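You operate a simulated robot arm through the tools that you are given. There is no shell and no other tool. Be economical: measure what you need, move in short steps, check, and stop when the job is done.

You run a simulated two-armed robot. Do the job below in one go: nothing can be reset, and whatever is moved stays where it is left.

## Task
Draw out five slats by a stop plug and bolt the shaft.
Fine: loose strap to the bench by the end plate; draw the bolt first.
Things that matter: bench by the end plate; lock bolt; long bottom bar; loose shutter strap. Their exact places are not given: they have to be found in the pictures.

It is judged by the outcome, as a careful person would: the job done as asked, and still so three seconds after it is handed in. It fails if anything else is knocked over, pushed out of place, dropped, spilled or broken.

## Robot
Two 7-joint arms with two-finger parallel grippers on one trunk, on a base that drives. Base frame: it is fixed to the floor where the robot stands at the start and does not move with it; the origin is under the middle of the robot, x ahead of it, y to its left, z up. Lengths are in cm, angles in degrees, forces in N, time in s.
The left shoulder is at the start at [5, 18.7, 98.5], the right one opposite. With the tool pointing down near the work surface each hand reaches from about 10 to 66 cm from the robot's upright axis, wherever it stands, measured 20 degrees to its own side. Places, roughly: bench by the end plate [80, -100, 90]; lock bolt [70, 70, 100]; long bottom bar [80, -10, 90]. Payload 3.43 kg a hand.
The tool frame of a hand sits at the grasp point between the pads (the TCP): z along the fingers, y along the line on which they close. The tips reach 3 cm beyond it. The gripper opens to 9.4 cm. The fingers are 2.8 cm wide and 1 cm thick; the gripper's body (5 by 9.6 cm) begins 5.5 cm behind the TCP.
Orientation is that of the tool frame in the base frame, as [roll, pitch, yaw] about the fixed x, y, z axes, in that order (R = Rz(yaw) Ry(pitch) Rx(roll)). With the fingers straight down and closing along the base's y, the tool's x points along the base's -x, its y along +y and its z along -z.

## Interface
- The arms move only by the tool nudge_tool. It takes "left_series", "right_series" or both (then of equal length, played together; a hand with none holds still); each is a list of rows, each a list of 3 entries, a list of its own where there are three numbers: the shift along the tool's x, y, z in cm, then the turn, a rotation vector about the tool's x, y, z in degrees, then the closure, from 0 (fully open) to 1 (shut). In form: [[[dx, dy, dz], [rx, ry, rz], jaw], ...]. A call has 1 to 8 rows; each row shifts and turns the commanded pose from where the row before left it, along the tool's axes as they then stand. A row lasts 0.2 s, in which the tool goes at most 5 cm and 8.6 degrees; a call with a longer step from one row to the next is refused whole, and so is a gripper value outside its range. A pose out of reach is approached as far as the arm can. The call stops where the force on the tool passes 70 N (or 10 N more than at its start, if that is more) or the arm is blocked; 0.2 s more then pass. Each finger travels about 15.3 cm/s and halts on what it meets, pressing with about 33 N; the grip force reading is that of the motor and also rises with nothing between the fingers. The clock runs only during rows and for 0.2 s after the last one: add rows that do not move to give the fingers time. The reply holds the time, the measured pose of the TCP, the force on the tool along the base axes, the opening and the grip force, in the units named above and with some noise, with the torque about the TCP (base axes, N m) and any sound that the robot's microphone picked up.
- Cameras (640 x 400 px; columns grow to the right, rows downward): "scene" is now at [15.19, 1.43, 118.9]; the picture's right is [0.16, -0.99, 0.00], its down [-0.16, -0.03, -0.99] and it looks along [0.97, 0.16, -0.16] (base axes); focal length 273 px, centre (320, 200). "left" rides on the left gripper at [7.6, -1.4, -10.2] in its tool frame; the picture's right is [0.18, 0.98, 0.00], its down [-0.75, 0.14, -0.64] and it looks along [-0.63, 0.12, 0.77] (tool axes); focal length 243 px, centre (320, 200). "right" rides on the right gripper at [7.6, 1.4, -10.2] in its tool frame; the picture's right is [-0.18, 0.98, 0.00], its down [-0.75, -0.14, -0.64] and it looks along [-0.63, -0.12, 0.77] (tool axes); focal length 243 px, centre (320, 200).
- snapshot(camera): a new picture of that camera. It takes no simulated time.
- lift_body(by): slides the trunk up (or, below 0, down) by that many cm; the arms and the scene camera ride with it, the base frame stays. It gives what a move gives, with no picture.
- base_move(legs): drives the robot by 1 to 6 legs, each [ahead, left, turn to the left] in cm, cm and degrees, along the robot's own axes; the way and the turn of a leg run together, so that a leg with both is an arc; at most 150 cm and 180 degrees a leg. The arms and the cameras ride along, it lands a little off, and it stops where it bumps. It gives what a move gives.
- turn_head(pan, tilt): turns the head with the scene camera to pan (to the left, within 80 degrees either way) and tilt (down, from -29 to 69), counted from straight ahead of the robot. It gives what a move gives.
- pixel_to_xyz(camera, pixels): for up to 12 pixels [column, row] of the newest picture of that camera ("zoom" is the newest enlarged one), the place [x, y, z] in the base frame of the surface seen there, good to about 0.3 cm. It takes no simulated time.
- inspect(camera, box): a new picture of the part [left, top, right, bottom] of that camera's present view, enlarged. It takes no simulated time.
- finish_job(): hands the job in; it is judged then, once.

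Keep the steps short. Do not move on a guess: measure, check each grasp and each placing, and mend mistakes. In all there are 80 turns and 70 pictures (those below and enlarged ones count). Leave the grippers open and the arms clear of the work at the hand-in unless told otherwise, and finish with a single line.

The tools are called after "Request:" as name(argument=value, ...) on one line, values as JSON. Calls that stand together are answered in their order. nudge_tool: Moves the arms, as the interface text tells. Its arguments: {"type":"object","properties":{"left_series":{"type":"array"},"right_series":{"type":"array"}},"required":[]} The other tools are called the same way: lift_body (by) slides the trunk up or down; base_move (legs) drives the base; turn_head (pan, tilt) turns the head that bears the scene camera; snapshot (camera) takes a picture; pixel_to_xyz (camera, pixels) gives the place of the surface under pixels of a picture; inspect (camera, box) takes an enlarged picture of a part of a camera's view; finish_job () hands the job in.

At the start:

```text
time_s: 0.0
left_ee_pos: [46.42, 31.14, 109.44]
left_ee_rot: [179.9, 0.1, -179.9]
left_contact_force: [-0.1, -0.4, 0.1]
left_moment: [-0.01, 0.0, 0.0]
left_width: 9.39
left_finger_force: 0.0
right_ee_pos: [39.0, -10.44, 110.67]
right_ee_rot: [-180.0, 0.1, 179.8]
right_contact_force: [-0.2, 0.8, -0.4]
right_moment: [0.03, 0.01, 0.0]
right_width: 9.4
right_finger_force: 0.0
trunk travel left (down, up): [-20.0, 23.2]
robot x, y, heading: [-0.03, -0.0, -0.1]
head pan, tilt: [9.2, 9.1]
```

scene: 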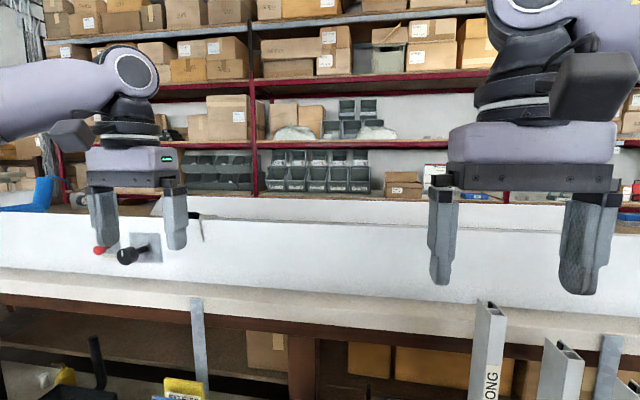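
right: 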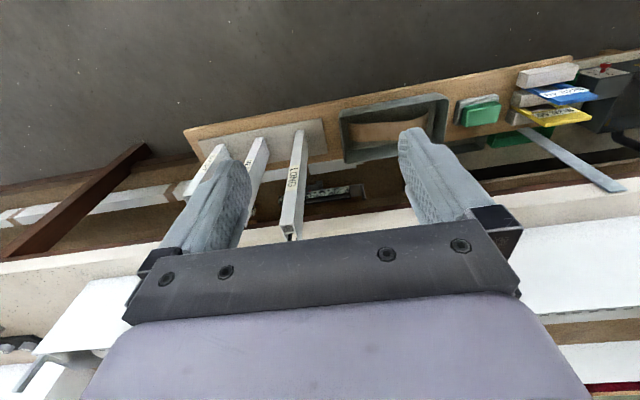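
left: 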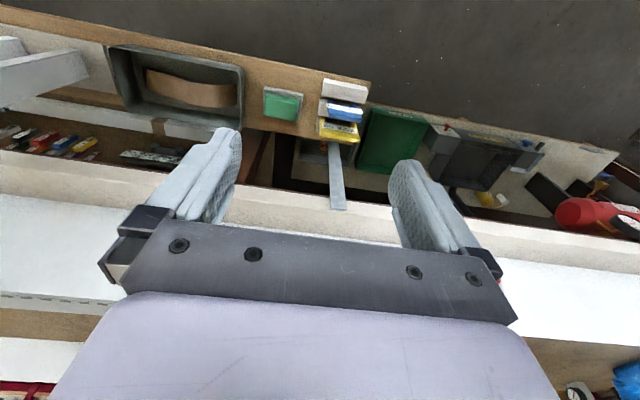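

I see a bench with bars, a tray, and a black knob near (130,255). I'll tilt the head down and look along both sides before moving anything.

Request:
turn_head(pan=0, tilt=40)

Request:
snapshot(camera="scene")

Request:
turn_head(pan=50, tilt=15)

Request:
snapshot(camera="scene")

Request:
turn_head(pan=-50, tilt=15)

Request:
snapshot(camera="scene")

```text
time_s: 1.0
left_ee_pos: [46.45, 31.09, 109.47]
left_ee_rot: [-179.9, 0.0, -179.9]
left_contact_force: [-0.2, -0.1, -0.4]
left_moment: [0.0, 0.03, 0.0]
left_width: 9.41
left_finger_force: 0.0
right_ee_pos: [38.94, -10.51, 110.75]
right_ee_rot: [179.9, 0.0, 179.9]
right_contact_force: [-0.1, 0.2, 1.2]
right_moment: [0.01, 0.0, 0.03]
right_width: 9.41
right_finger_force: 0.1
trunk travel left (down, up): [-20.0, 23.2]
robot x, y, heading: [-0.02, -0.04, -0.0]
head pan, tilt: [0.0, 40.0]
```

```text
66 pictures are left
```

scene: 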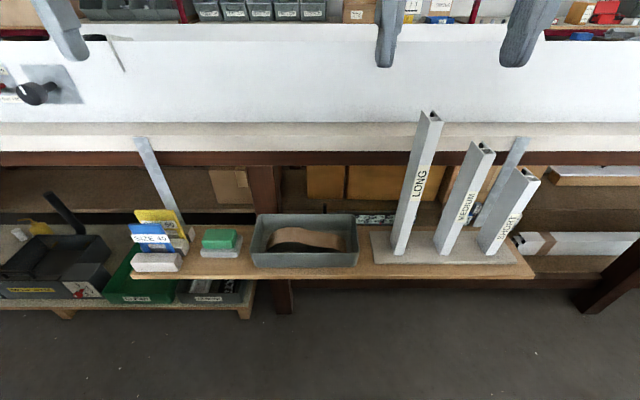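

```text
time_s: 2.1
left_ee_pos: [46.43, 31.03, 109.56]
left_ee_rot: [-180.0, -0.1, -179.9]
left_contact_force: [-0.5, -0.4, 0.3]
left_moment: [0.0, 0.01, -0.04]
left_width: 9.41
left_finger_force: 0.1
right_ee_pos: [38.97, -10.55, 110.81]
right_ee_rot: [-180.0, 0.0, 179.9]
right_contact_force: [-0.2, 0.1, -0.2]
right_moment: [-0.01, -0.02, 0.04]
right_width: 9.39
right_finger_force: 0.1
trunk travel left (down, up): [-20.0, 23.2]
robot x, y, heading: [0.21, 0.05, -0.1]
head pan, tilt: [50.0, 15.0]
```

```text
65 pictures are left
```

scene: 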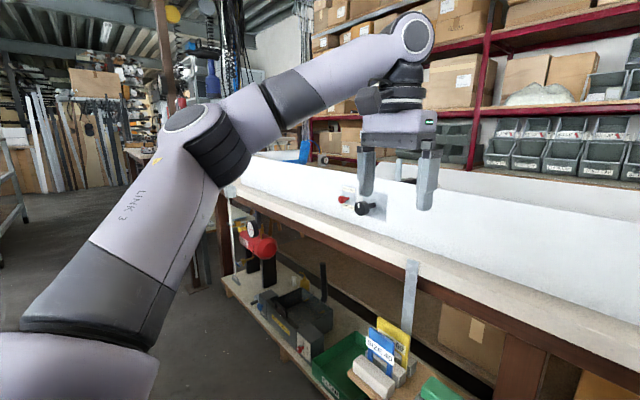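

```text
time_s: 3.9
left_ee_pos: [46.32, 31.04, 109.42]
left_ee_rot: [-179.9, -0.1, -179.9]
left_contact_force: [0.6, -0.8, -0.2]
left_moment: [0.02, 0.0, 0.01]
left_width: 9.42
left_finger_force: 0.1
right_ee_pos: [38.87, -10.51, 110.81]
right_ee_rot: [180.0, -0.1, 180.0]
right_contact_force: [-0.5, 1.3, -0.4]
right_moment: [-0.02, 0.02, -0.04]
right_width: 9.41
right_finger_force: 0.1
trunk travel left (down, up): [-20.0, 23.2]
robot x, y, heading: [0.09, 0.04, 0.2]
head pan, tilt: [-50.0, 15.0]
```

```text
64 pictures are left
```

scene: 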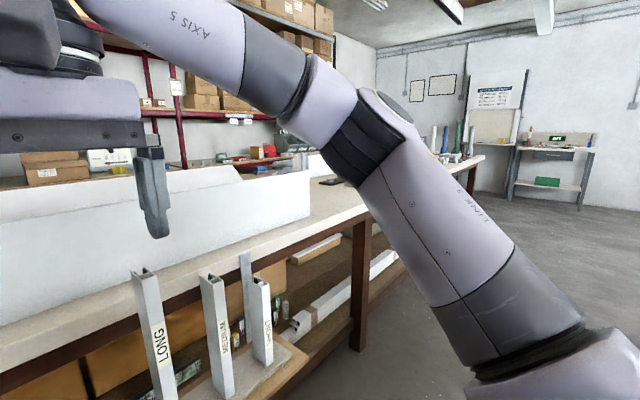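

The long white piece looks like a shutter box. I'll raise the trunk to look inside it and zoom on the shelf items.

Request:
lift_body(by=22)

Request:
turn_head(pan=0, tilt=25)

Request:
snapshot(camera="scene")

Request:
turn_head(pan=-45, tilt=25)

Request:
snapshot(camera="scene")

Request:
turn_head(pan=35, tilt=30)

Request:
snapshot(camera="scene")

```text
time_s: 6.2
left_ee_pos: [46.44, 31.13, 131.43]
left_ee_rot: [180.0, -0.1, -179.9]
left_contact_force: [0.7, -0.1, 0.2]
left_moment: [-0.01, -0.01, 0.02]
left_width: 9.41
left_finger_force: 0.1
right_ee_pos: [38.95, -10.45, 132.7]
right_ee_rot: [180.0, 0.0, -180.0]
right_contact_force: [-0.1, -0.8, 0.2]
right_moment: [-0.01, 0.0, 0.0]
right_width: 9.42
right_finger_force: 0.1
trunk travel left (down, up): [-42.0, 1.2]
robot x, y, heading: [-0.0, -0.17, -0.0]
head pan, tilt: [-50.0, 15.0]
```

```text
time_s: 7.4
left_ee_pos: [46.38, 31.02, 131.51]
left_ee_rot: [180.0, 0.1, -179.9]
left_contact_force: [0.1, 0.5, 0.1]
left_moment: [-0.02, 0.01, 0.01]
left_width: 9.38
left_finger_force: 0.1
right_ee_pos: [38.98, -10.5, 132.58]
right_ee_rot: [180.0, 0.0, 179.9]
right_contact_force: [-0.2, 0.3, -0.8]
right_moment: [0.0, -0.01, 0.04]
right_width: 9.41
right_finger_force: 0.0
trunk travel left (down, up): [-42.0, 1.2]
robot x, y, heading: [-0.14, 0.29, -0.1]
head pan, tilt: [0.0, 25.0]
```

```text
63 pictures are left
```

scene: 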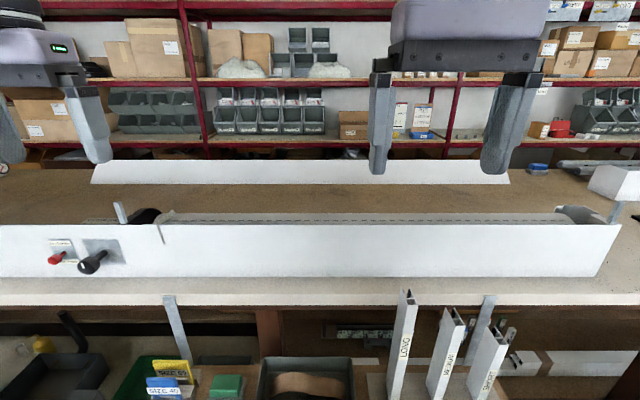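

```text
time_s: 8.5
left_ee_pos: [46.25, 31.09, 131.37]
left_ee_rot: [-180.0, -0.1, -179.9]
left_contact_force: [-0.9, -0.4, 0.3]
left_moment: [-0.02, 0.0, 0.01]
left_width: 9.42
left_finger_force: 0.1
right_ee_pos: [38.91, -10.57, 132.7]
right_ee_rot: [-180.0, 0.1, 179.8]
right_contact_force: [-0.5, -0.2, -1.1]
right_moment: [-0.01, -0.01, 0.02]
right_width: 9.43
right_finger_force: 0.0
trunk travel left (down, up): [-42.0, 1.2]
robot x, y, heading: [0.16, 0.05, 0.0]
head pan, tilt: [-45.0, 25.0]
```

```text
62 pictures are left
```

scene: 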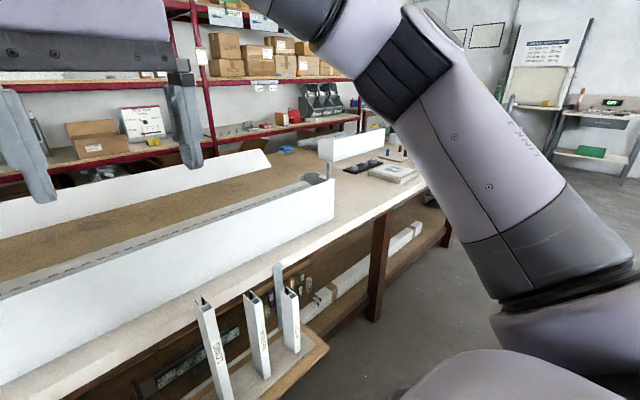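

```text
time_s: 10.1
left_ee_pos: [46.53, 31.03, 131.43]
left_ee_rot: [180.0, 0.0, -179.8]
left_contact_force: [0.8, -0.3, 0.7]
left_moment: [0.06, -0.03, 0.05]
left_width: 9.37
left_finger_force: 0.1
right_ee_pos: [38.95, -10.47, 132.74]
right_ee_rot: [179.9, 0.0, 179.9]
right_contact_force: [1.1, -1.0, -0.4]
right_moment: [0.01, 0.0, 0.01]
right_width: 9.4
right_finger_force: 0.0
trunk travel left (down, up): [-42.0, 1.2]
robot x, y, heading: [0.06, 0.18, -0.0]
head pan, tilt: [35.0, 30.0]
```

```text
61 pictures are left
```

scene: 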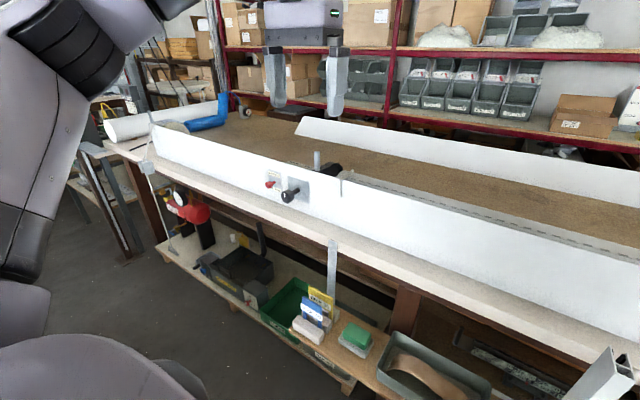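

Now I'll zoom on the box's left end, the bolt, the roll, and the shelf.

Request:
inspect(camera="scene", box=[240, 140, 400, 240])

Request:
pixel_to_xyz(camera="scene", pixels=[[290, 197], [269, 184], [317, 158], [333, 170], [342, 195], [450, 190], [450, 215], [155, 130], [332, 260], [355, 335], [420, 375], [600, 385]])

Request:
turn_head(pan=0, tilt=45)

Request:
inspect(camera="scene", box=[100, 80, 420, 280])

Request:
inspect(camera="scene", box=[320, 80, 640, 280])

Request:
snapshot(camera="scene")

```text
4.00 times, centred on (320, 190) of scene
```

zoom: 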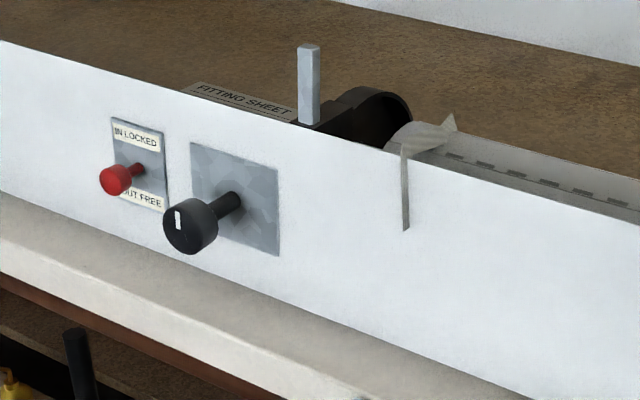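

```text
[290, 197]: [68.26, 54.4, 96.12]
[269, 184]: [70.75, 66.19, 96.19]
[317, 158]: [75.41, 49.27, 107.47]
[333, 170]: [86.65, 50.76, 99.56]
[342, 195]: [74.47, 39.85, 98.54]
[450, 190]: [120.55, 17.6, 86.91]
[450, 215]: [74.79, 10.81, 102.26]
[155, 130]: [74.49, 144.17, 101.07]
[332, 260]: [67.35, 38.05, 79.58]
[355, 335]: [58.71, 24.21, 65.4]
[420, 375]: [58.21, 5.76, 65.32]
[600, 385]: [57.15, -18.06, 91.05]
```

```text
time_s: 11.1
left_ee_pos: [46.38, 31.08, 131.43]
left_ee_rot: [180.0, 0.1, -179.9]
left_contact_force: [0.9, 1.0, 0.3]
left_moment: [-0.04, 0.01, -0.06]
left_width: 9.38
left_finger_force: 0.1
right_ee_pos: [39.01, -10.53, 132.78]
right_ee_rot: [-179.9, 0.0, 179.9]
right_contact_force: [0.6, -0.1, -0.6]
right_moment: [0.02, -0.03, 0.01]
right_width: 9.38
right_finger_force: 0.2
trunk travel left (down, up): [-42.0, 1.2]
robot x, y, heading: [-0.25, 0.12, 0.1]
head pan, tilt: [0.0, 45.0]
```

```text
2.00 times, centred on (260, 180) of scene
```

zoom: 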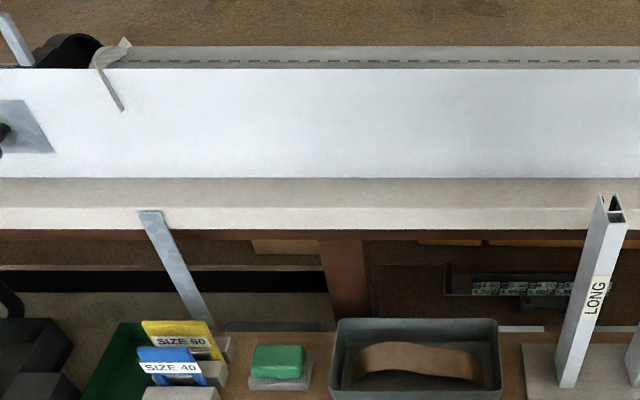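

```text
2.00 times, centred on (480, 180) of scene
```

zoom: 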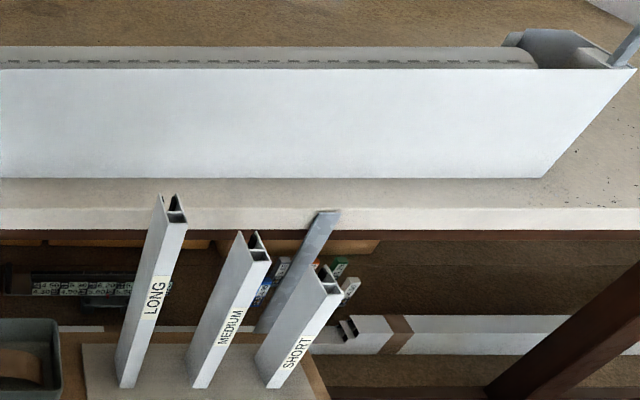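

```text
57 pictures are left
```

scene: 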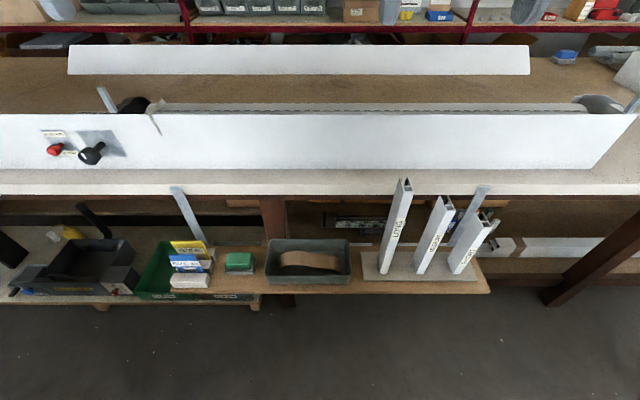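

A red lock bolt ("IN LOCKED / OUT FREE") sits at (70.8,66.2,96.2), a black knob at (68,54,96), and a "FITTING SHEET" lies behind. I'll drive left to read the sheet and see behind the fascia.

Request:
base_move(legs=[[0, 50, 0]])

Request:
turn_head(pan=0, tilt=30)

Request:
snapshot(camera="scene")

```text
time_s: 14.0
left_ee_pos: [46.58, 80.34, 131.5]
left_ee_rot: [180.0, 0.0, 179.9]
left_contact_force: [0.0, -0.3, -0.2]
left_moment: [0.02, -0.04, -0.01]
left_width: 9.42
left_finger_force: 0.0
right_ee_pos: [38.91, 38.74, 132.84]
right_ee_rot: [179.9, 0.0, 179.7]
right_contact_force: [-0.3, 0.3, -0.4]
right_moment: [0.0, 0.01, 0.0]
right_width: 9.41
right_finger_force: 0.0
trunk travel left (down, up): [-42.0, 1.2]
robot x, y, heading: [0.27, 49.29, -0.3]
head pan, tilt: [0.0, 45.0]
```

```text
time_s: 14.8
left_ee_pos: [46.59, 80.31, 131.56]
left_ee_rot: [-179.9, 0.0, 179.9]
left_contact_force: [0.3, 0.4, 2.0]
left_moment: [0.04, -0.02, 0.03]
left_width: 9.39
left_finger_force: 0.1
right_ee_pos: [39.06, 38.76, 132.77]
right_ee_rot: [179.9, 0.0, 179.7]
right_contact_force: [0.4, -0.5, -0.9]
right_moment: [-0.01, 0.02, -0.01]
right_width: 9.41
right_finger_force: 0.2
trunk travel left (down, up): [-42.0, 1.2]
robot x, y, heading: [0.12, 49.84, -0.2]
head pan, tilt: [0.0, 30.0]
```

```text
56 pictures are left
```

scene: 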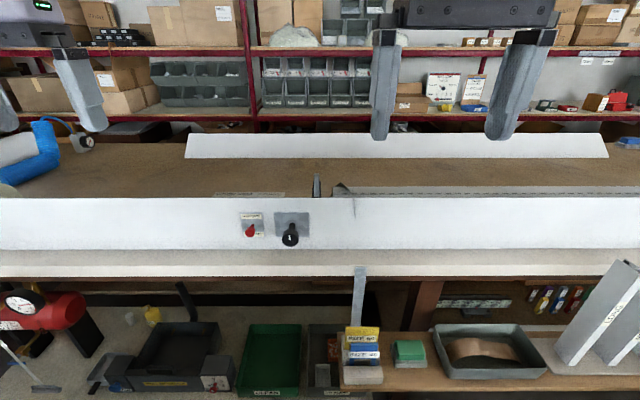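

The sheet is hidden behind the fascia from here; the left hand camera should look down on it. I'll shift the left hand right 15 cm and look.

Request:
nudge_tool(left_series=[[[-4, -4, 0], [0, 0, 0], 0], [[-4, -4, 0], [0, 0, 0], 0], [[-2, -4, 0], [0, 0, 0], 0], [[0, -4, 0], [0, 0, 0], 0]])

Request:
snapshot(camera="left")

Request:
snapshot(camera="right")

```text
refused: row 1 steps farther than a row can; nothing moved
```

```text
55 pictures are left
```

left: 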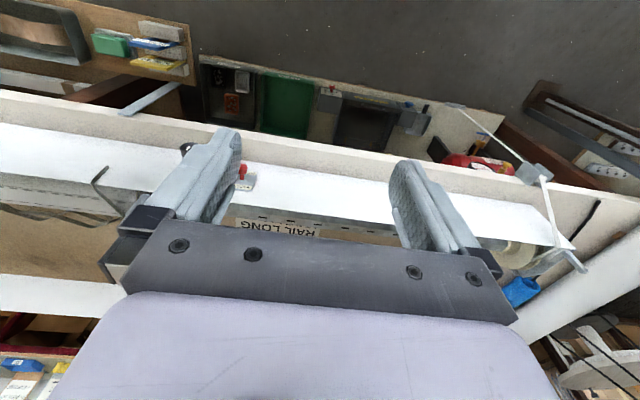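

```text
54 pictures are left
```

right: 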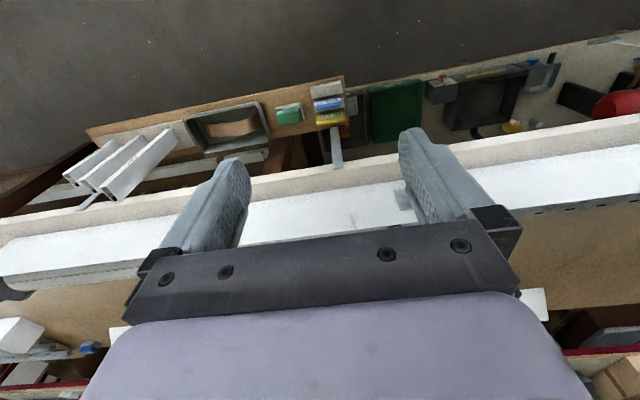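

Those views are upside down. I'll move the left hand forward and right so the camera looks straight down over the sheet.

Request:
nudge_tool(left_series=[[[-4, -2, 0], [0, 0, 0], 0], [[-4, -2, 0], [0, 0, 0], 0], [[-4, -2, 0], [0, 0, 0], 0], [[-4, -2, 0], [0, 0, 0], 0], [[-3, -2, 0], [0, 0, 0], 0]])

Request:
snapshot(camera="left")

```text
time_s: 16.0
left_ee_pos: [57.05, 70.41, 128.3]
left_ee_rot: [-179.9, 0.0, 180.0]
left_contact_force: [-0.1, -0.3, 0.3]
left_moment: [-0.02, -0.02, 0.02]
left_width: 9.38
left_finger_force: 0.1
left hand out of reach, approached as far as the arm can: row 3, 4, 5
right_ee_pos: [38.98, 38.9, 132.74]
right_ee_rot: [-180.0, 0.0, 179.8]
right_contact_force: [-0.3, 0.4, -0.3]
right_moment: [-0.03, -0.01, 0.0]
right_width: 9.38
right_finger_force: 0.1
trunk travel left (down, up): [-42.0, 1.2]
robot x, y, heading: [-0.03, 49.54, -0.3]
head pan, tilt: [0.0, 30.0]
```

```text
53 pictures are left
```

left: 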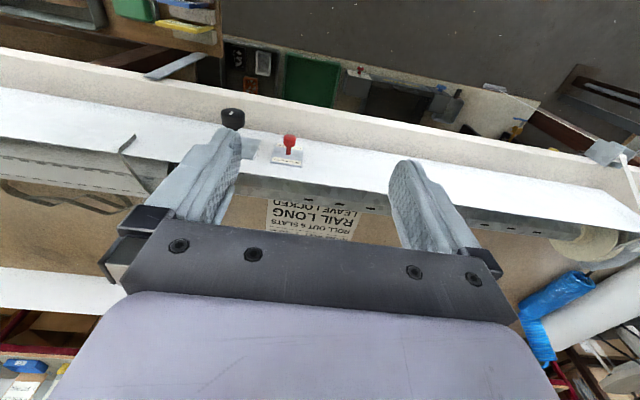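

The sheet's text is visible at (305,222), and a strap hangs at (70,200). I'll zoom on both.

Request:
inspect(camera="left", box=[230, 170, 390, 270])

Request:
inspect(camera="left", box=[0, 100, 240, 250])

Request:
pixel_to_xyz(camera="left", pixels=[[300, 220], [60, 205], [130, 140], [60, 180], [60, 160], [20, 190], [60, 240], [290, 145], [232, 118], [300, 185], [160, 175]])

```text
4.00 times, centred on (310, 220) of left
```

zoom: 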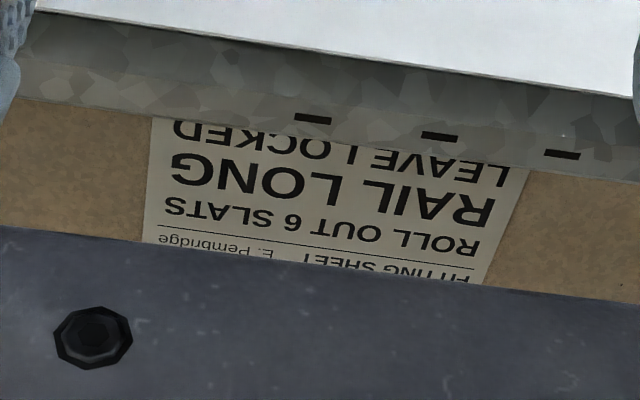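

```text
2.67 times, centred on (120, 175) of left
```

zoom: 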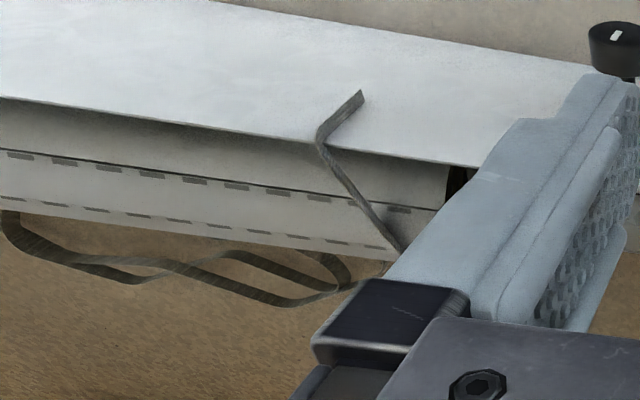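

```text
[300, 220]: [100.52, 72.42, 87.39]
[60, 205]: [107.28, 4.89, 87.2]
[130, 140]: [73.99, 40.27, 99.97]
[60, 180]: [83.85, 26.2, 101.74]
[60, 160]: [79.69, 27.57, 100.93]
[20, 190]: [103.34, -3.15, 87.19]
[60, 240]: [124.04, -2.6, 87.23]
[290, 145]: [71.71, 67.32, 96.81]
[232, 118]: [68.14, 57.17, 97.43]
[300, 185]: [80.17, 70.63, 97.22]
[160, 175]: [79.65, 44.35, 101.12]
```

The sheet reads "ROLL OUT 6 SLATS / RAIL LONG / LEAVE LOCKED", but the user asked for five, so I'll note that. To see how the curtain comes out, I'll measure the front clearance in the scene view, and see the left end.

Request:
turn_head(pan=-20, tilt=50)

Request:
snapshot(camera="scene")

Request:
inspect(camera="scene", box=[220, 190, 420, 315])

Request:
inspect(camera="scene", box=[100, 10, 340, 160])

Request:
pixel_to_xyz(camera="scene", pixels=[[320, 285], [250, 300], [440, 300], [320, 170], [150, 300], [300, 230], [280, 260], [270, 250], [320, 60], [320, 75], [320, 90], [200, 50]])

```text
time_s: 16.8
left_ee_pos: [57.12, 70.25, 128.37]
left_ee_rot: [179.9, 0.1, 179.9]
left_contact_force: [-0.3, -0.1, 0.8]
left_moment: [-0.01, 0.02, -0.02]
left_width: 9.38
left_finger_force: 0.1
right_ee_pos: [38.96, 38.83, 132.76]
right_ee_rot: [179.8, 0.0, 179.6]
right_contact_force: [0.8, -0.6, 0.0]
right_moment: [0.01, 0.03, -0.02]
right_width: 9.42
right_finger_force: 0.1
trunk travel left (down, up): [-42.0, 1.2]
robot x, y, heading: [0.26, 49.51, -0.2]
head pan, tilt: [-20.0, 50.0]
```

```text
50 pictures are left
```

scene: 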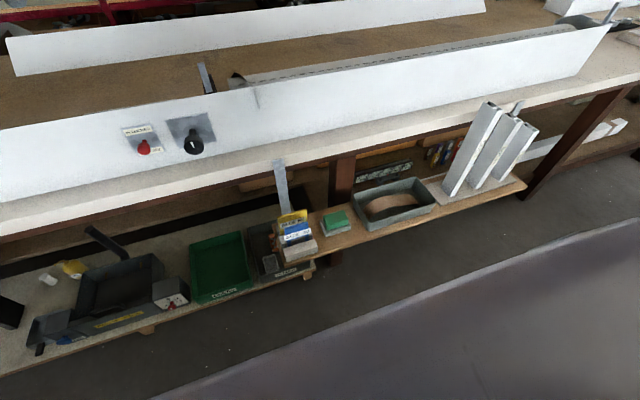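

```text
3.20 times, centred on (320, 252) of scene
```

zoom: 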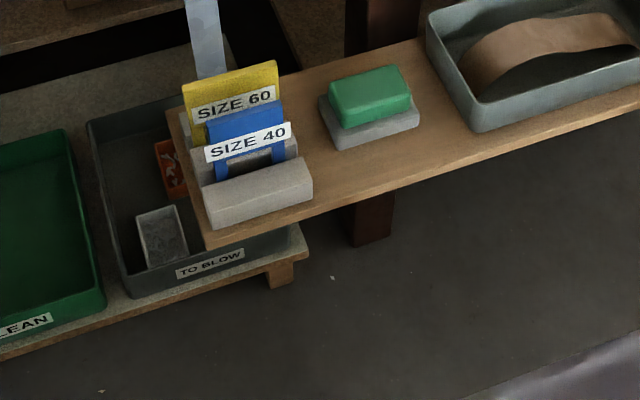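

```text
2.67 times, centred on (220, 85) of scene
```

zoom: 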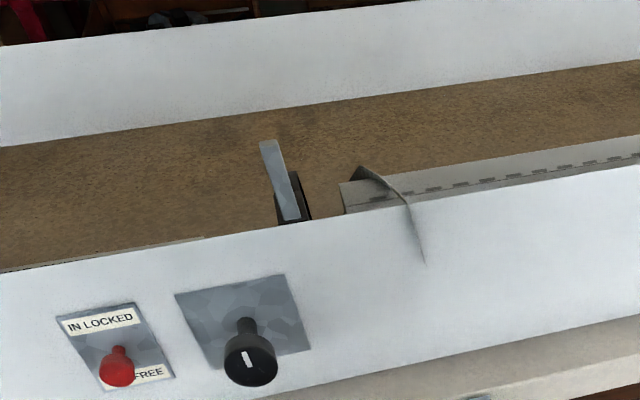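

```text
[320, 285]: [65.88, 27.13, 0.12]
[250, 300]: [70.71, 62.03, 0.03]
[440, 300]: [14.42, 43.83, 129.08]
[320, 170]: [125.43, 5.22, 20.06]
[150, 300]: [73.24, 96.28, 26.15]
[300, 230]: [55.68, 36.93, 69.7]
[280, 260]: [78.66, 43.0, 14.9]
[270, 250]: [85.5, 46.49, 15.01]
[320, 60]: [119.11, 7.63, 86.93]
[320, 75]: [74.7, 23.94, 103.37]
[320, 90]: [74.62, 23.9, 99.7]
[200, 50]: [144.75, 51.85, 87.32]
```

Clearance looks like about 50 cm ahead. I'll drive ahead 14 cm and right 30 cm so the left hand camera can look down behind the fascia.

Request:
base_move(legs=[[0, -45, 0], [14, 0, 0]])

Request:
snapshot(camera="left")

Request:
turn_head(pan=0, tilt=35)

Request:
snapshot(camera="scene")

```text
time_s: 20.4
left_ee_pos: [71.1, 24.77, 128.35]
left_ee_rot: [180.0, -0.1, 179.4]
left_contact_force: [0.1, 0.4, -0.1]
left_moment: [-0.03, 0.02, 0.01]
left_width: 9.41
left_finger_force: 0.2
right_ee_pos: [52.73, -6.59, 132.64]
right_ee_rot: [180.0, 0.1, 179.3]
right_contact_force: [-0.2, -0.2, -0.7]
right_moment: [-0.02, -0.02, 0.06]
right_width: 9.4
right_finger_force: 0.1
trunk travel left (down, up): [-42.0, 1.2]
robot x, y, heading: [13.47, 4.58, -0.8]
head pan, tilt: [-20.0, 50.0]
```

```text
47 pictures are left
```

left: 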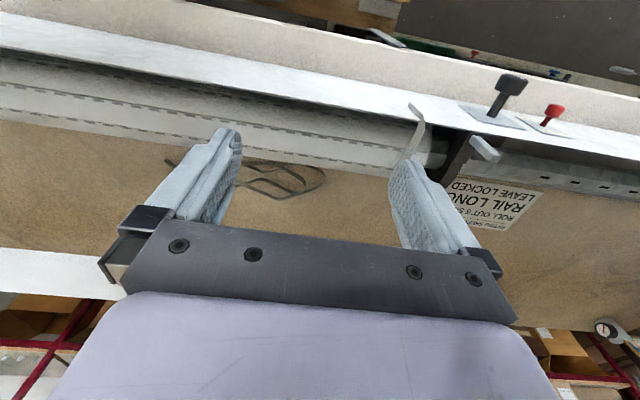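

```text
time_s: 21.3
left_ee_pos: [70.97, 24.85, 128.34]
left_ee_rot: [180.0, 0.1, 179.4]
left_contact_force: [0.8, -0.2, -0.2]
left_moment: [-0.01, 0.0, -0.04]
left_width: 9.4
left_finger_force: 0.1
right_ee_pos: [52.55, -6.46, 132.84]
right_ee_rot: [179.9, 0.0, 179.3]
right_contact_force: [0.0, -0.7, -0.2]
right_moment: [-0.02, -0.02, 0.01]
right_width: 9.42
right_finger_force: 0.1
trunk travel left (down, up): [-42.0, 1.2]
robot x, y, heading: [13.77, 4.31, -0.7]
head pan, tilt: [0.0, 35.0]
```

```text
46 pictures are left
```

scene: 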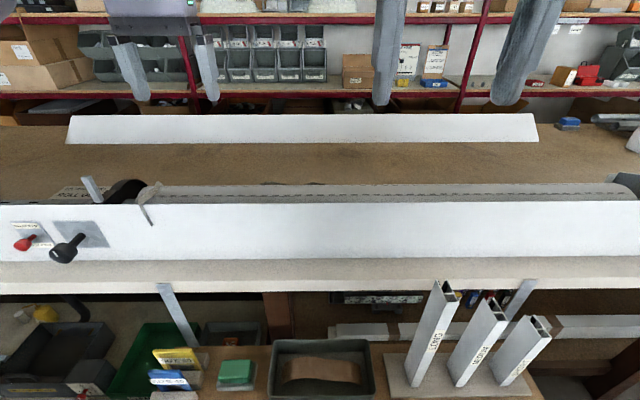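

I'll zoom on the roll and strap in the left view and measure.

Request:
inspect(camera="left", box=[0, 40, 240, 190])

Request:
inspect(camera="left", box=[220, 70, 460, 220])

Request:
pixel_to_xyz(camera="left", pixels=[[300, 105], [300, 118], [300, 128], [300, 140], [300, 146], [300, 158], [300, 180], [100, 65], [100, 85], [100, 110], [100, 128], [170, 162]])

```text
2.67 times, centred on (120, 115) of left
```

zoom: 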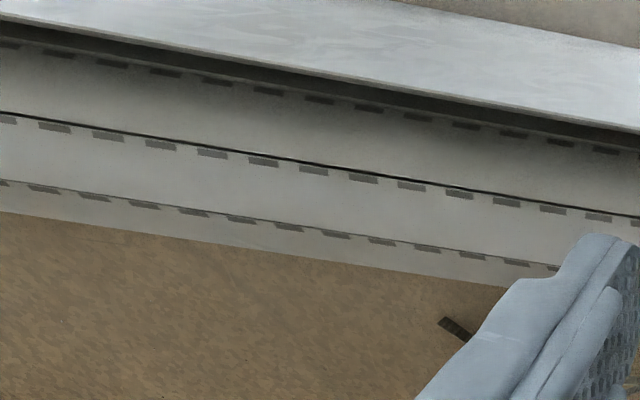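

```text
2.67 times, centred on (340, 145) of left
```

zoom: 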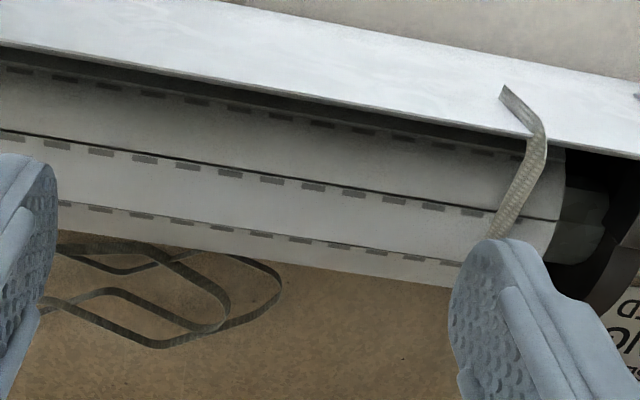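

```text
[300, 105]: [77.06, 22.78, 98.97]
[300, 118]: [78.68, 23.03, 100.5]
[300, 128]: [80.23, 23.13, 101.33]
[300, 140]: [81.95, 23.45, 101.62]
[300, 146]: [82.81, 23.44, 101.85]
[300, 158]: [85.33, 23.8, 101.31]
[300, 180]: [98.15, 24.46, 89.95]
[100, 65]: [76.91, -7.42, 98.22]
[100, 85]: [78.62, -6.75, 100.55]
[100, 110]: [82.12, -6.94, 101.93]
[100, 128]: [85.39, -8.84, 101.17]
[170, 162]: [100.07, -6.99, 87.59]
```

The roll's axis is near x=82, but its back and bottom, and so the bar and its stop plugs, are not visible. I'll drive to the right end and look along it.

Request:
base_move(legs=[[-14, 0, 0], [0, -120, 0]])

Request:
turn_head(pan=25, tilt=30)

Request:
snapshot(camera="scene")

Request:
snapshot(camera="left")

```text
time_s: 28.3
left_ee_pos: [55.6, -95.7, 128.41]
left_ee_rot: [179.9, 0.0, 179.9]
left_contact_force: [0.6, 0.1, -0.6]
left_moment: [0.02, -0.01, 0.04]
left_width: 9.38
left_finger_force: 0.1
right_ee_pos: [37.6, -127.2, 132.89]
right_ee_rot: [179.9, 0.1, 179.7]
right_contact_force: [-0.5, -0.2, 0.7]
right_moment: [-0.01, -0.02, -0.05]
right_width: 9.37
right_finger_force: 0.0
trunk travel left (down, up): [-42.0, 1.2]
robot x, y, heading: [-1.5, -116.4, -0.2]
head pan, tilt: [0.0, 35.0]
```

```text
time_s: 29.2
left_ee_pos: [55.58, -95.74, 128.28]
left_ee_rot: [179.9, 0.0, 179.9]
left_contact_force: [-0.7, 0.3, 0.3]
left_moment: [-0.02, 0.02, 0.02]
left_width: 9.41
left_finger_force: 0.1
right_ee_pos: [37.55, -127.25, 132.77]
right_ee_rot: [179.9, 0.1, 179.6]
right_contact_force: [0.1, -0.4, -1.5]
right_moment: [0.02, 0.02, 0.0]
right_width: 9.39
right_finger_force: 0.0
trunk travel left (down, up): [-42.0, 1.2]
robot x, y, heading: [-1.07, -116.46, -0.1]
head pan, tilt: [25.0, 30.0]
```

```text
43 pictures are left
```

scene: 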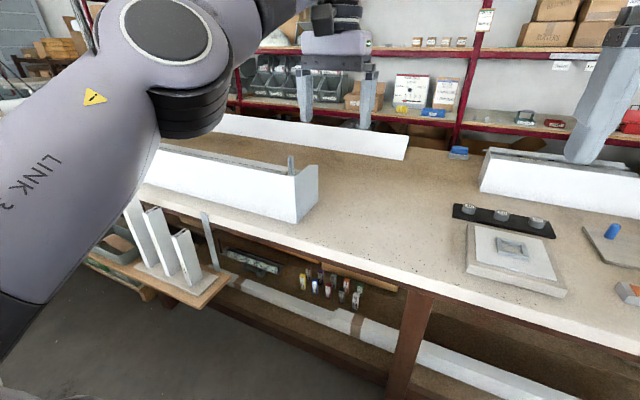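

```text
42 pictures are left
```

left: 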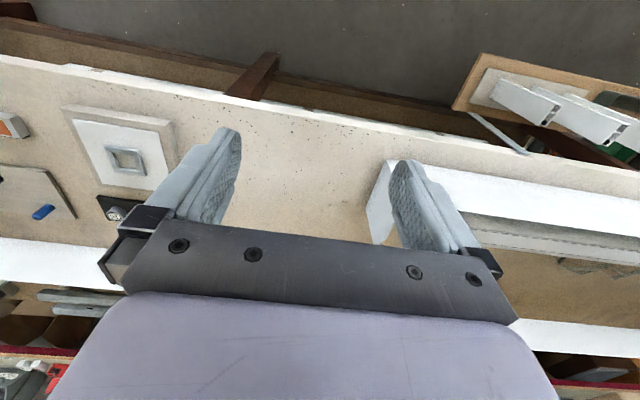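

The right end plate is near (300,195) with clear bench to its right. I'll turn the left hand to look along +y (yaw 90° about its tool axis) to view along the back of the roll.

Request:
nudge_tool(left_series=[[[0, 0, 0], [0, 0, -8.5], 0], [[0, 0, 0], [0, 0, -8.5], 0], [[0, 0, 0], [0, 0, -8.5], 0], [[0, 0, 0], [0, 0, -8.5], 0], [[0, 0, 0], [0, 0, -8.5], 0], [[0, 0, 0], [0, 0, -8.5], 0], [[0, 0, 0], [0, 0, -8.5], 0], [[0, 0, 0], [0, 0, -8.5], 0]])

Request:
nudge_tool(left_series=[[[0, 0, 4], [0, 0, -8.5], 0], [[0, 0, 4], [0, 0, -8.5], 0], [[0, 0, 4], [0, 0, -5], 0], [[0, 0, 4], [0, -8.5, 0], 0], [[0, 0, 0], [0, -8.5, 0], 0], [[0, 0, 0], [0, -8.5, 0], 0]])

Request:
base_move(legs=[[16, 0, 0]])

Request:
snapshot(camera="left")

```text
time_s: 31.0
left_ee_pos: [55.57, -95.66, 128.29]
left_ee_rot: [179.9, 0.0, -112.0]
left_contact_force: [0.8, -0.7, 0.0]
left_moment: [-0.01, 0.02, 0.01]
left_width: 9.4
left_finger_force: 0.1
right_ee_pos: [37.64, -127.2, 132.8]
right_ee_rot: [179.9, 0.1, 179.6]
right_contact_force: [-0.3, 0.0, -0.3]
right_moment: [-0.02, 0.03, 0.03]
right_width: 9.38
right_finger_force: 0.0
trunk travel left (down, up): [-42.0, 1.2]
robot x, y, heading: [-1.38, -116.7, -0.3]
head pan, tilt: [25.0, 30.0]
```

```text
time_s: 32.4
left_ee_pos: [55.54, -95.71, 112.38]
left_ee_rot: [180.0, 25.7, -90.1]
left_contact_force: [0.2, -0.8, 1.3]
left_moment: [0.01, 0.01, -0.01]
left_width: 9.39
left_finger_force: 0.0
right_ee_pos: [37.58, -127.3, 132.85]
right_ee_rot: [179.8, 0.0, 179.7]
right_contact_force: [0.1, -0.1, 0.0]
right_moment: [-0.01, -0.01, -0.02]
right_width: 9.39
right_finger_force: 0.0
trunk travel left (down, up): [-42.0, 1.2]
robot x, y, heading: [-1.38, -116.51, -0.3]
head pan, tilt: [25.0, 30.0]
```

```text
time_s: 33.8
left_ee_pos: [71.69, -95.89, 112.34]
left_ee_rot: [-180.0, 25.5, -90.3]
left_contact_force: [0.4, -0.3, -0.7]
left_moment: [-0.02, 0.03, 0.0]
left_width: 9.4
left_finger_force: 0.1
right_ee_pos: [53.69, -127.37, 132.76]
right_ee_rot: [179.9, 0.0, 179.6]
right_contact_force: [-0.1, 0.5, -0.4]
right_moment: [0.0, 0.02, -0.01]
right_width: 9.41
right_finger_force: 0.0
trunk travel left (down, up): [-42.0, 1.2]
robot x, y, heading: [14.74, -116.15, -0.3]
head pan, tilt: [25.0, 30.0]
```

```text
41 pictures are left
```

left: 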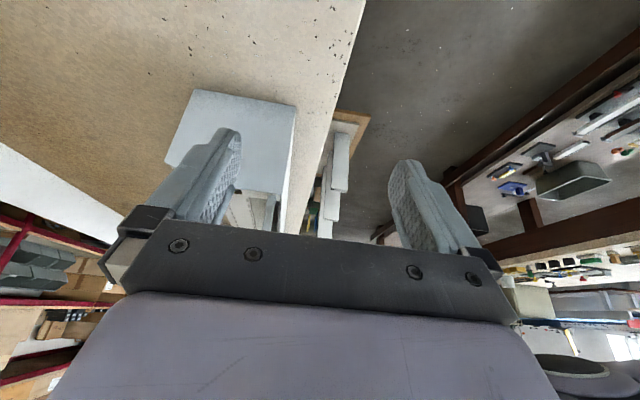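

The plate is hidden by a finger. The floor here is clear, so I'll drive 12 cm ahead and extend the left hand further over the bench to look behind the plate.

Request:
base_move(legs=[[12, 0, 0]])

Request:
nudge_tool(left_series=[[[0, -4, 0], [0, 0, 0], 0], [[0, -4, 0], [0, 0, 0], 0], [[0, -3, 0], [0, 0, 0], 0]])

Request:
snapshot(camera="left")

```text
time_s: 35.1
left_ee_pos: [83.44, -95.95, 112.26]
left_ee_rot: [-179.9, 25.6, -90.3]
left_contact_force: [-0.6, 0.1, 0.0]
left_moment: [0.0, -0.01, 0.0]
left_width: 9.41
left_finger_force: 0.1
right_ee_pos: [65.47, -127.35, 132.72]
right_ee_rot: [179.9, 0.0, 179.6]
right_contact_force: [0.0, 0.7, -0.1]
right_moment: [0.04, 0.0, -0.01]
right_width: 9.41
right_finger_force: 0.1
trunk travel left (down, up): [-42.0, 1.2]
robot x, y, heading: [26.53, -116.93, -0.3]
head pan, tilt: [25.0, 30.0]
```

```text
time_s: 35.9
left_ee_pos: [88.39, -95.59, 112.41]
left_ee_rot: [180.0, 25.5, -90.4]
left_contact_force: [-0.5, 0.1, -0.2]
left_moment: [0.04, 0.0, 0.03]
left_width: 9.39
left_finger_force: 0.0
left hand out of reach, approached as far as the arm can: row 2, 3
right_ee_pos: [65.3, -127.55, 132.77]
right_ee_rot: [179.9, 0.1, 179.7]
right_contact_force: [-0.5, -1.3, -0.2]
right_moment: [0.03, 0.01, 0.03]
right_width: 9.41
right_finger_force: 0.0
trunk travel left (down, up): [-42.0, 1.2]
robot x, y, heading: [26.5, -116.68, -0.5]
head pan, tilt: [25.0, 30.0]
```

```text
40 pictures are left
```

left: 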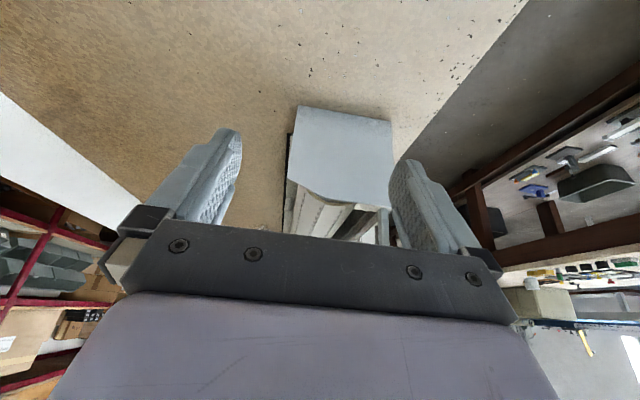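

Request:
inspect(camera="left", box=[230, 90, 422, 250])

Request:
pixel_to_xyz(camera="left", pixels=[[300, 110], [390, 125], [290, 175], [340, 195], [310, 205], [300, 225], [285, 160], [283, 220], [270, 215], [340, 60]])

```text
2.50 times, centred on (326, 170) of left
```

zoom: 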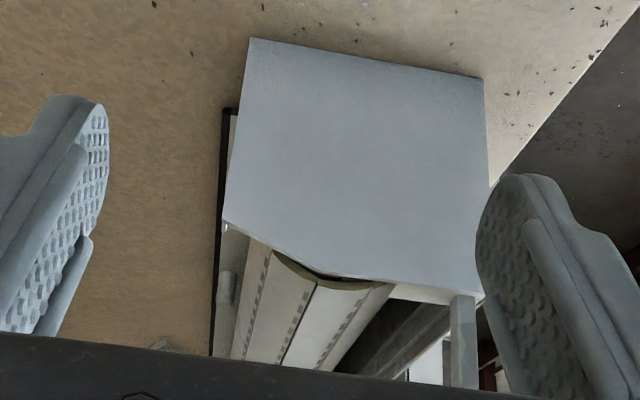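

```text
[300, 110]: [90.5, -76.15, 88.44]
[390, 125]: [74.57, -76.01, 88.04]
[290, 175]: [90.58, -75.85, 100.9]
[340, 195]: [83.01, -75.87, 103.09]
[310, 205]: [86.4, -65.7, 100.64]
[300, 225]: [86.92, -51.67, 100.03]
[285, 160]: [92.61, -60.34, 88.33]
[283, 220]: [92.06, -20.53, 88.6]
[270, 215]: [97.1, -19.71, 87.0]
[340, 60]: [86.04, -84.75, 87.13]
```

Behind the roll, at bench level, there's a bar with a dark lip and a plug-like bump at zoom (228,288). I'll measure it.

Request:
pixel_to_xyz(camera="zoom", pixels=[[228, 275], [228, 288], [226, 300], [235, 250], [235, 320], [222, 300], [218, 150], [230, 130], [212, 340], [165, 343], [290, 250], [462, 320]])

Request:
nudge_tool(left_series=[[[0, 0, -4], [0, 0, 0], 0], [[-3, 0, -3], [0, 0, 0], 0], [[-4, 0, 2], [0, 0, 0], 0], [[-4, 0, 2], [0, 0, 0], 0], [[-4, 0, 2], [0, 0, 0], 0], [[-4, 0, 2], [0, 0, 0], 0], [[-4, 0, 2], [0, 0, 0], 0], [[-4, 0, 2], [0, 0, 0], 0]])

Request:
snapshot(camera="left")

```text
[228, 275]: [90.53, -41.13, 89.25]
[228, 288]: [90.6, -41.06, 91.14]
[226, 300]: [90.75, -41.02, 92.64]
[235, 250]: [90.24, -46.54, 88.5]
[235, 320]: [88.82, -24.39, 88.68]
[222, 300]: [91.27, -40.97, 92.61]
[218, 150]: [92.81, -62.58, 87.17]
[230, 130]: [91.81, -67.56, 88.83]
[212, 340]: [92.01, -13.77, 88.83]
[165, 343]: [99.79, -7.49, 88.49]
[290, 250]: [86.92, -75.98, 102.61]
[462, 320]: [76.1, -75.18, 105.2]
```

```text
time_s: 37.7
left_ee_pos: [85.97, -67.59, 118.69]
left_ee_rot: [179.9, 25.3, -90.3]
left_contact_force: [-1.1, -0.2, -0.2]
left_moment: [-0.06, -0.03, 0.0]
left_width: 9.41
left_finger_force: 0.0
left hand out of reach, approached as far as the arm can: row 1, 2, 8
right_ee_pos: [65.18, -127.34, 132.76]
right_ee_rot: [180.0, 0.0, 179.6]
right_contact_force: [1.1, 0.5, -0.4]
right_moment: [-0.03, 0.0, 0.0]
right_width: 9.4
right_finger_force: 0.0
trunk travel left (down, up): [-42.0, 1.2]
robot x, y, heading: [26.75, -116.69, -0.6]
head pan, tilt: [25.0, 30.0]
```

```text
38 pictures are left
```

left: 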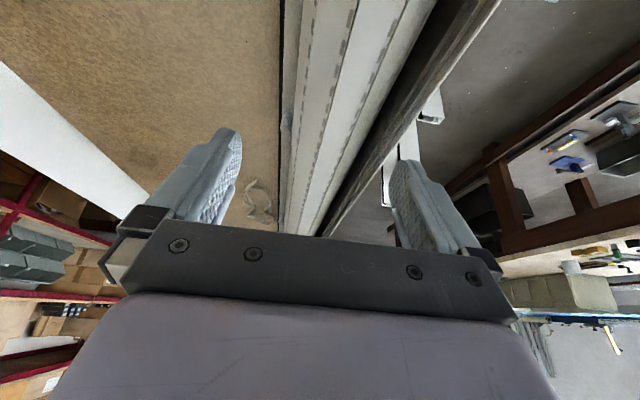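

Request:
inspect(camera="left", box=[220, 0, 380, 100])

Request:
inspect(camera="left", box=[220, 130, 380, 230])

```text
4.00 times, centred on (300, 50) of left
```

zoom: 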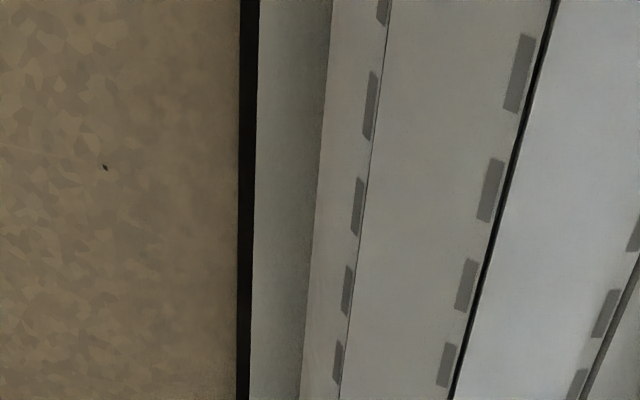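

```text
4.00 times, centred on (300, 180) of left
```

zoom: 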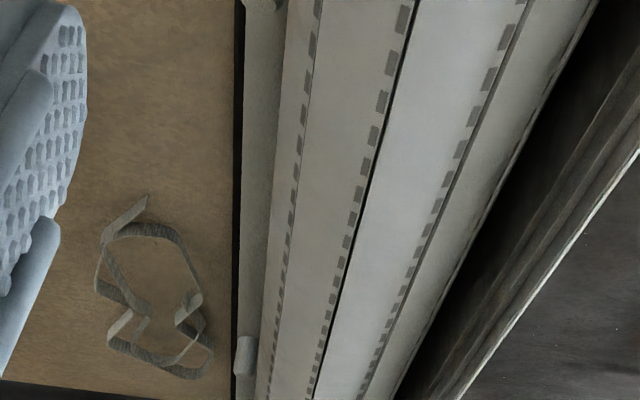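

The loose strap is a curled one lying on the bench behind the roll at zoom (150,300), and there are two plugs: zoom (260,5) and (245,355). I'll measure them.

Request:
pixel_to_xyz(camera="zoom", pixels=[[260, 4], [245, 345], [245, 365], [237, 200], [262, 200], [140, 205], [100, 260], [165, 232], [205, 285], [195, 315], [130, 330], [200, 370]])

Request:
inspect(camera="left", box=[230, 170, 310, 220])

```text
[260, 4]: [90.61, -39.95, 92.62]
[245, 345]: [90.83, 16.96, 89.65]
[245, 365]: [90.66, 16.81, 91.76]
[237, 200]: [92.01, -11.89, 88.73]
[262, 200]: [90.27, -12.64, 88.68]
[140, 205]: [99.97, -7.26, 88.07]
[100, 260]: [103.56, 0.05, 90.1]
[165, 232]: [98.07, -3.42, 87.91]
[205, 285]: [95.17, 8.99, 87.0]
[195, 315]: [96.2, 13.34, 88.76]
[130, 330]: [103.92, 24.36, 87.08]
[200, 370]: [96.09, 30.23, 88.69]
```

```text
8.00 times, centred on (270, 195) of left
```

zoom: 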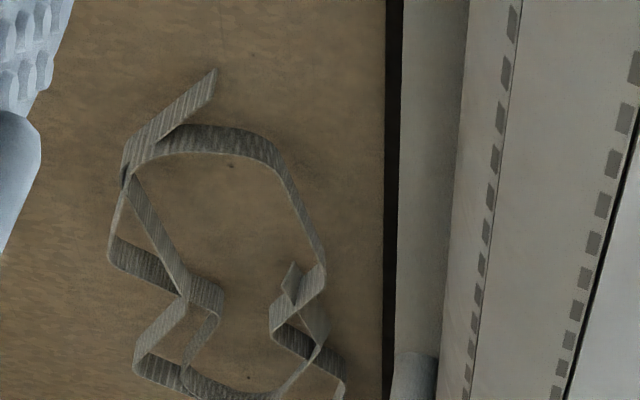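

I found: stop plugs at (90.7,-40.5) and (90.7,16.9), z 89–92.6, on a bar at x≈91. The loose strap is coiled on the bench (x 95–104, y -7…30), in the bar's path. The order will be bolt out, strap moved, five slats drawn, bolt in. First I'll back off and drive to the bolt.

Request:
base_move(legs=[[-28, 0, 0], [0, 80, 0], [0, 78, 0]])

Request:
lift_body(by=-16)

Request:
nudge_tool(left_series=[[[0, 0, -2], [0, 8.5, 0], 0], [[0, 0, -2], [0, 8.5, 0], 0], [[0, 0, 0], [0, 8.5, 0], 0], [[0, 2, 0], [8.5, 0, 0], 0], [[0, 2, 0], [8.5, 0, 0], 0], [[0, 2, 0], [8.5, 0, 0], 0], [[0, 2, 0], [8.5, 0, 0], 0], [[0, 2, 0], [8.5, 0, 0], 0]])

```text
time_s: 47.3
left_ee_pos: [58.7, 89.77, 118.92]
left_ee_rot: [-180.0, 25.4, -90.0]
left_contact_force: [-0.1, -0.5, -0.4]
left_moment: [-0.05, 0.0, 0.0]
left_width: 9.38
left_finger_force: 0.1
right_ee_pos: [38.44, 30.02, 132.81]
right_ee_rot: [180.0, 0.0, 179.8]
right_contact_force: [-0.4, 0.1, 0.0]
right_moment: [-0.02, 0.02, 0.01]
right_width: 9.38
right_finger_force: 0.0
trunk travel left (down, up): [-42.0, 1.2]
robot x, y, heading: [-0.73, 40.63, -0.1]
head pan, tilt: [25.0, 30.0]
```

```text
time_s: 49.1
left_ee_pos: [58.66, 89.73, 102.87]
left_ee_rot: [179.9, 25.5, -90.0]
left_contact_force: [0.8, 0.4, -0.2]
left_moment: [-0.01, 0.03, -0.02]
left_width: 9.38
left_finger_force: 0.1
right_ee_pos: [38.43, 30.19, 116.85]
right_ee_rot: [179.8, -0.1, 179.9]
right_contact_force: [0.2, 1.1, 1.5]
right_moment: [0.03, 0.03, 0.02]
right_width: 9.41
right_finger_force: 0.0
trunk travel left (down, up): [-26.0, 17.2]
robot x, y, heading: [-0.6, 40.01, 0.1]
head pan, tilt: [25.0, 30.0]
```

```text
time_s: 50.9
left_ee_pos: [60.27, 96.42, 114.31]
left_ee_rot: [-140.4, -0.1, -90.0]
left_contact_force: [0.1, -0.1, -1.0]
left_moment: [-0.01, 0.03, 0.0]
left_width: 9.38
left_finger_force: 0.1
left hand out of reach, approached as far as the arm can: row 1, 2, 3, 4, 5, 6, 7, 8
right_ee_pos: [38.37, 30.09, 116.87]
right_ee_rot: [179.9, 0.0, 179.9]
right_contact_force: [0.2, 0.1, -0.6]
right_moment: [-0.01, 0.0, 0.0]
right_width: 9.38
right_finger_force: 0.1
trunk travel left (down, up): [-26.0, 17.2]
robot x, y, heading: [-0.67, 40.75, -0.0]
head pan, tilt: [25.0, 30.0]
```

The hand is at its reach limit to the left. I'll bring it back toward the robot (tool +x is base -y) and finish the turn.

Request:
nudge_tool(left_series=[[[4, 2, 0], [0, 0, 0], 0], [[4, 2, 0], [0, 0, 0], 0], [[4, 2, 0], [0, 0, 0], 0], [[4, 2, 0], [8.5, 0, 0], 0], [[4, 0, 0], [8.5, 0, 0], 0], [[4, 0, 0], [8.5, 0, 0], 0], [[3, 0, 0], [8.5, 0, 0], 0], [[2, 0, 0], [8.5, 0, 0], 0]])

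```text
time_s: 52.7
left_ee_pos: [76.02, 78.85, 124.1]
left_ee_rot: [-97.6, -0.2, -90.0]
left_contact_force: [-1.3, -0.2, 0.5]
left_moment: [-0.02, 0.03, 0.0]
left_width: 9.38
left_finger_force: 0.2
left hand out of reach, approached as far as the arm can: row 1, 2, 3, 4, 5, 6, 7, 8
right_ee_pos: [38.38, 30.07, 116.68]
right_ee_rot: [179.9, 0.0, 179.9]
right_contact_force: [-0.8, -0.6, -0.8]
right_moment: [-0.01, -0.02, 0.04]
right_width: 9.37
right_finger_force: 0.0
trunk travel left (down, up): [-26.0, 17.2]
robot x, y, heading: [-0.38, 40.46, -0.2]
head pan, tilt: [25.0, 30.0]
```

Still out of reach, too far forward. I'll pull back along tool z and move over and down.

Request:
nudge_tool(left_series=[[[0, 0, -4.5], [0, 0, 0], 0], [[0, 0, -4.5], [0, 0, 0], 0], [[0, 0, -4.5], [0, 0, 0], 0], [[2, 0, -4], [7.5, 0, 0], 0], [[3, 3, 0], [0, 0, 0], 0], [[3, 3, 0], [0, 0, 0], 0], [[0, 4, 0], [0, 0, 0], 0]])

```text
time_s: 54.3
left_ee_pos: [76.75, 76.33, 126.48]
left_ee_rot: [-90.5, -0.1, -90.0]
left_contact_force: [-1.1, 0.6, 0.0]
left_moment: [0.01, -0.05, -0.02]
left_width: 9.39
left_finger_force: 0.0
left hand out of reach, approached as far as the arm can: row 1, 2, 3, 4, 5, 6, 7
right_ee_pos: [38.41, 30.07, 116.78]
right_ee_rot: [179.9, 0.0, 179.9]
right_contact_force: [0.4, 0.9, 0.3]
right_moment: [0.0, 0.02, 0.0]
right_width: 9.38
right_finger_force: 0.1
trunk travel left (down, up): [-26.0, 17.2]
robot x, y, heading: [-0.6, 40.84, -0.1]
head pan, tilt: [25.0, 30.0]
```

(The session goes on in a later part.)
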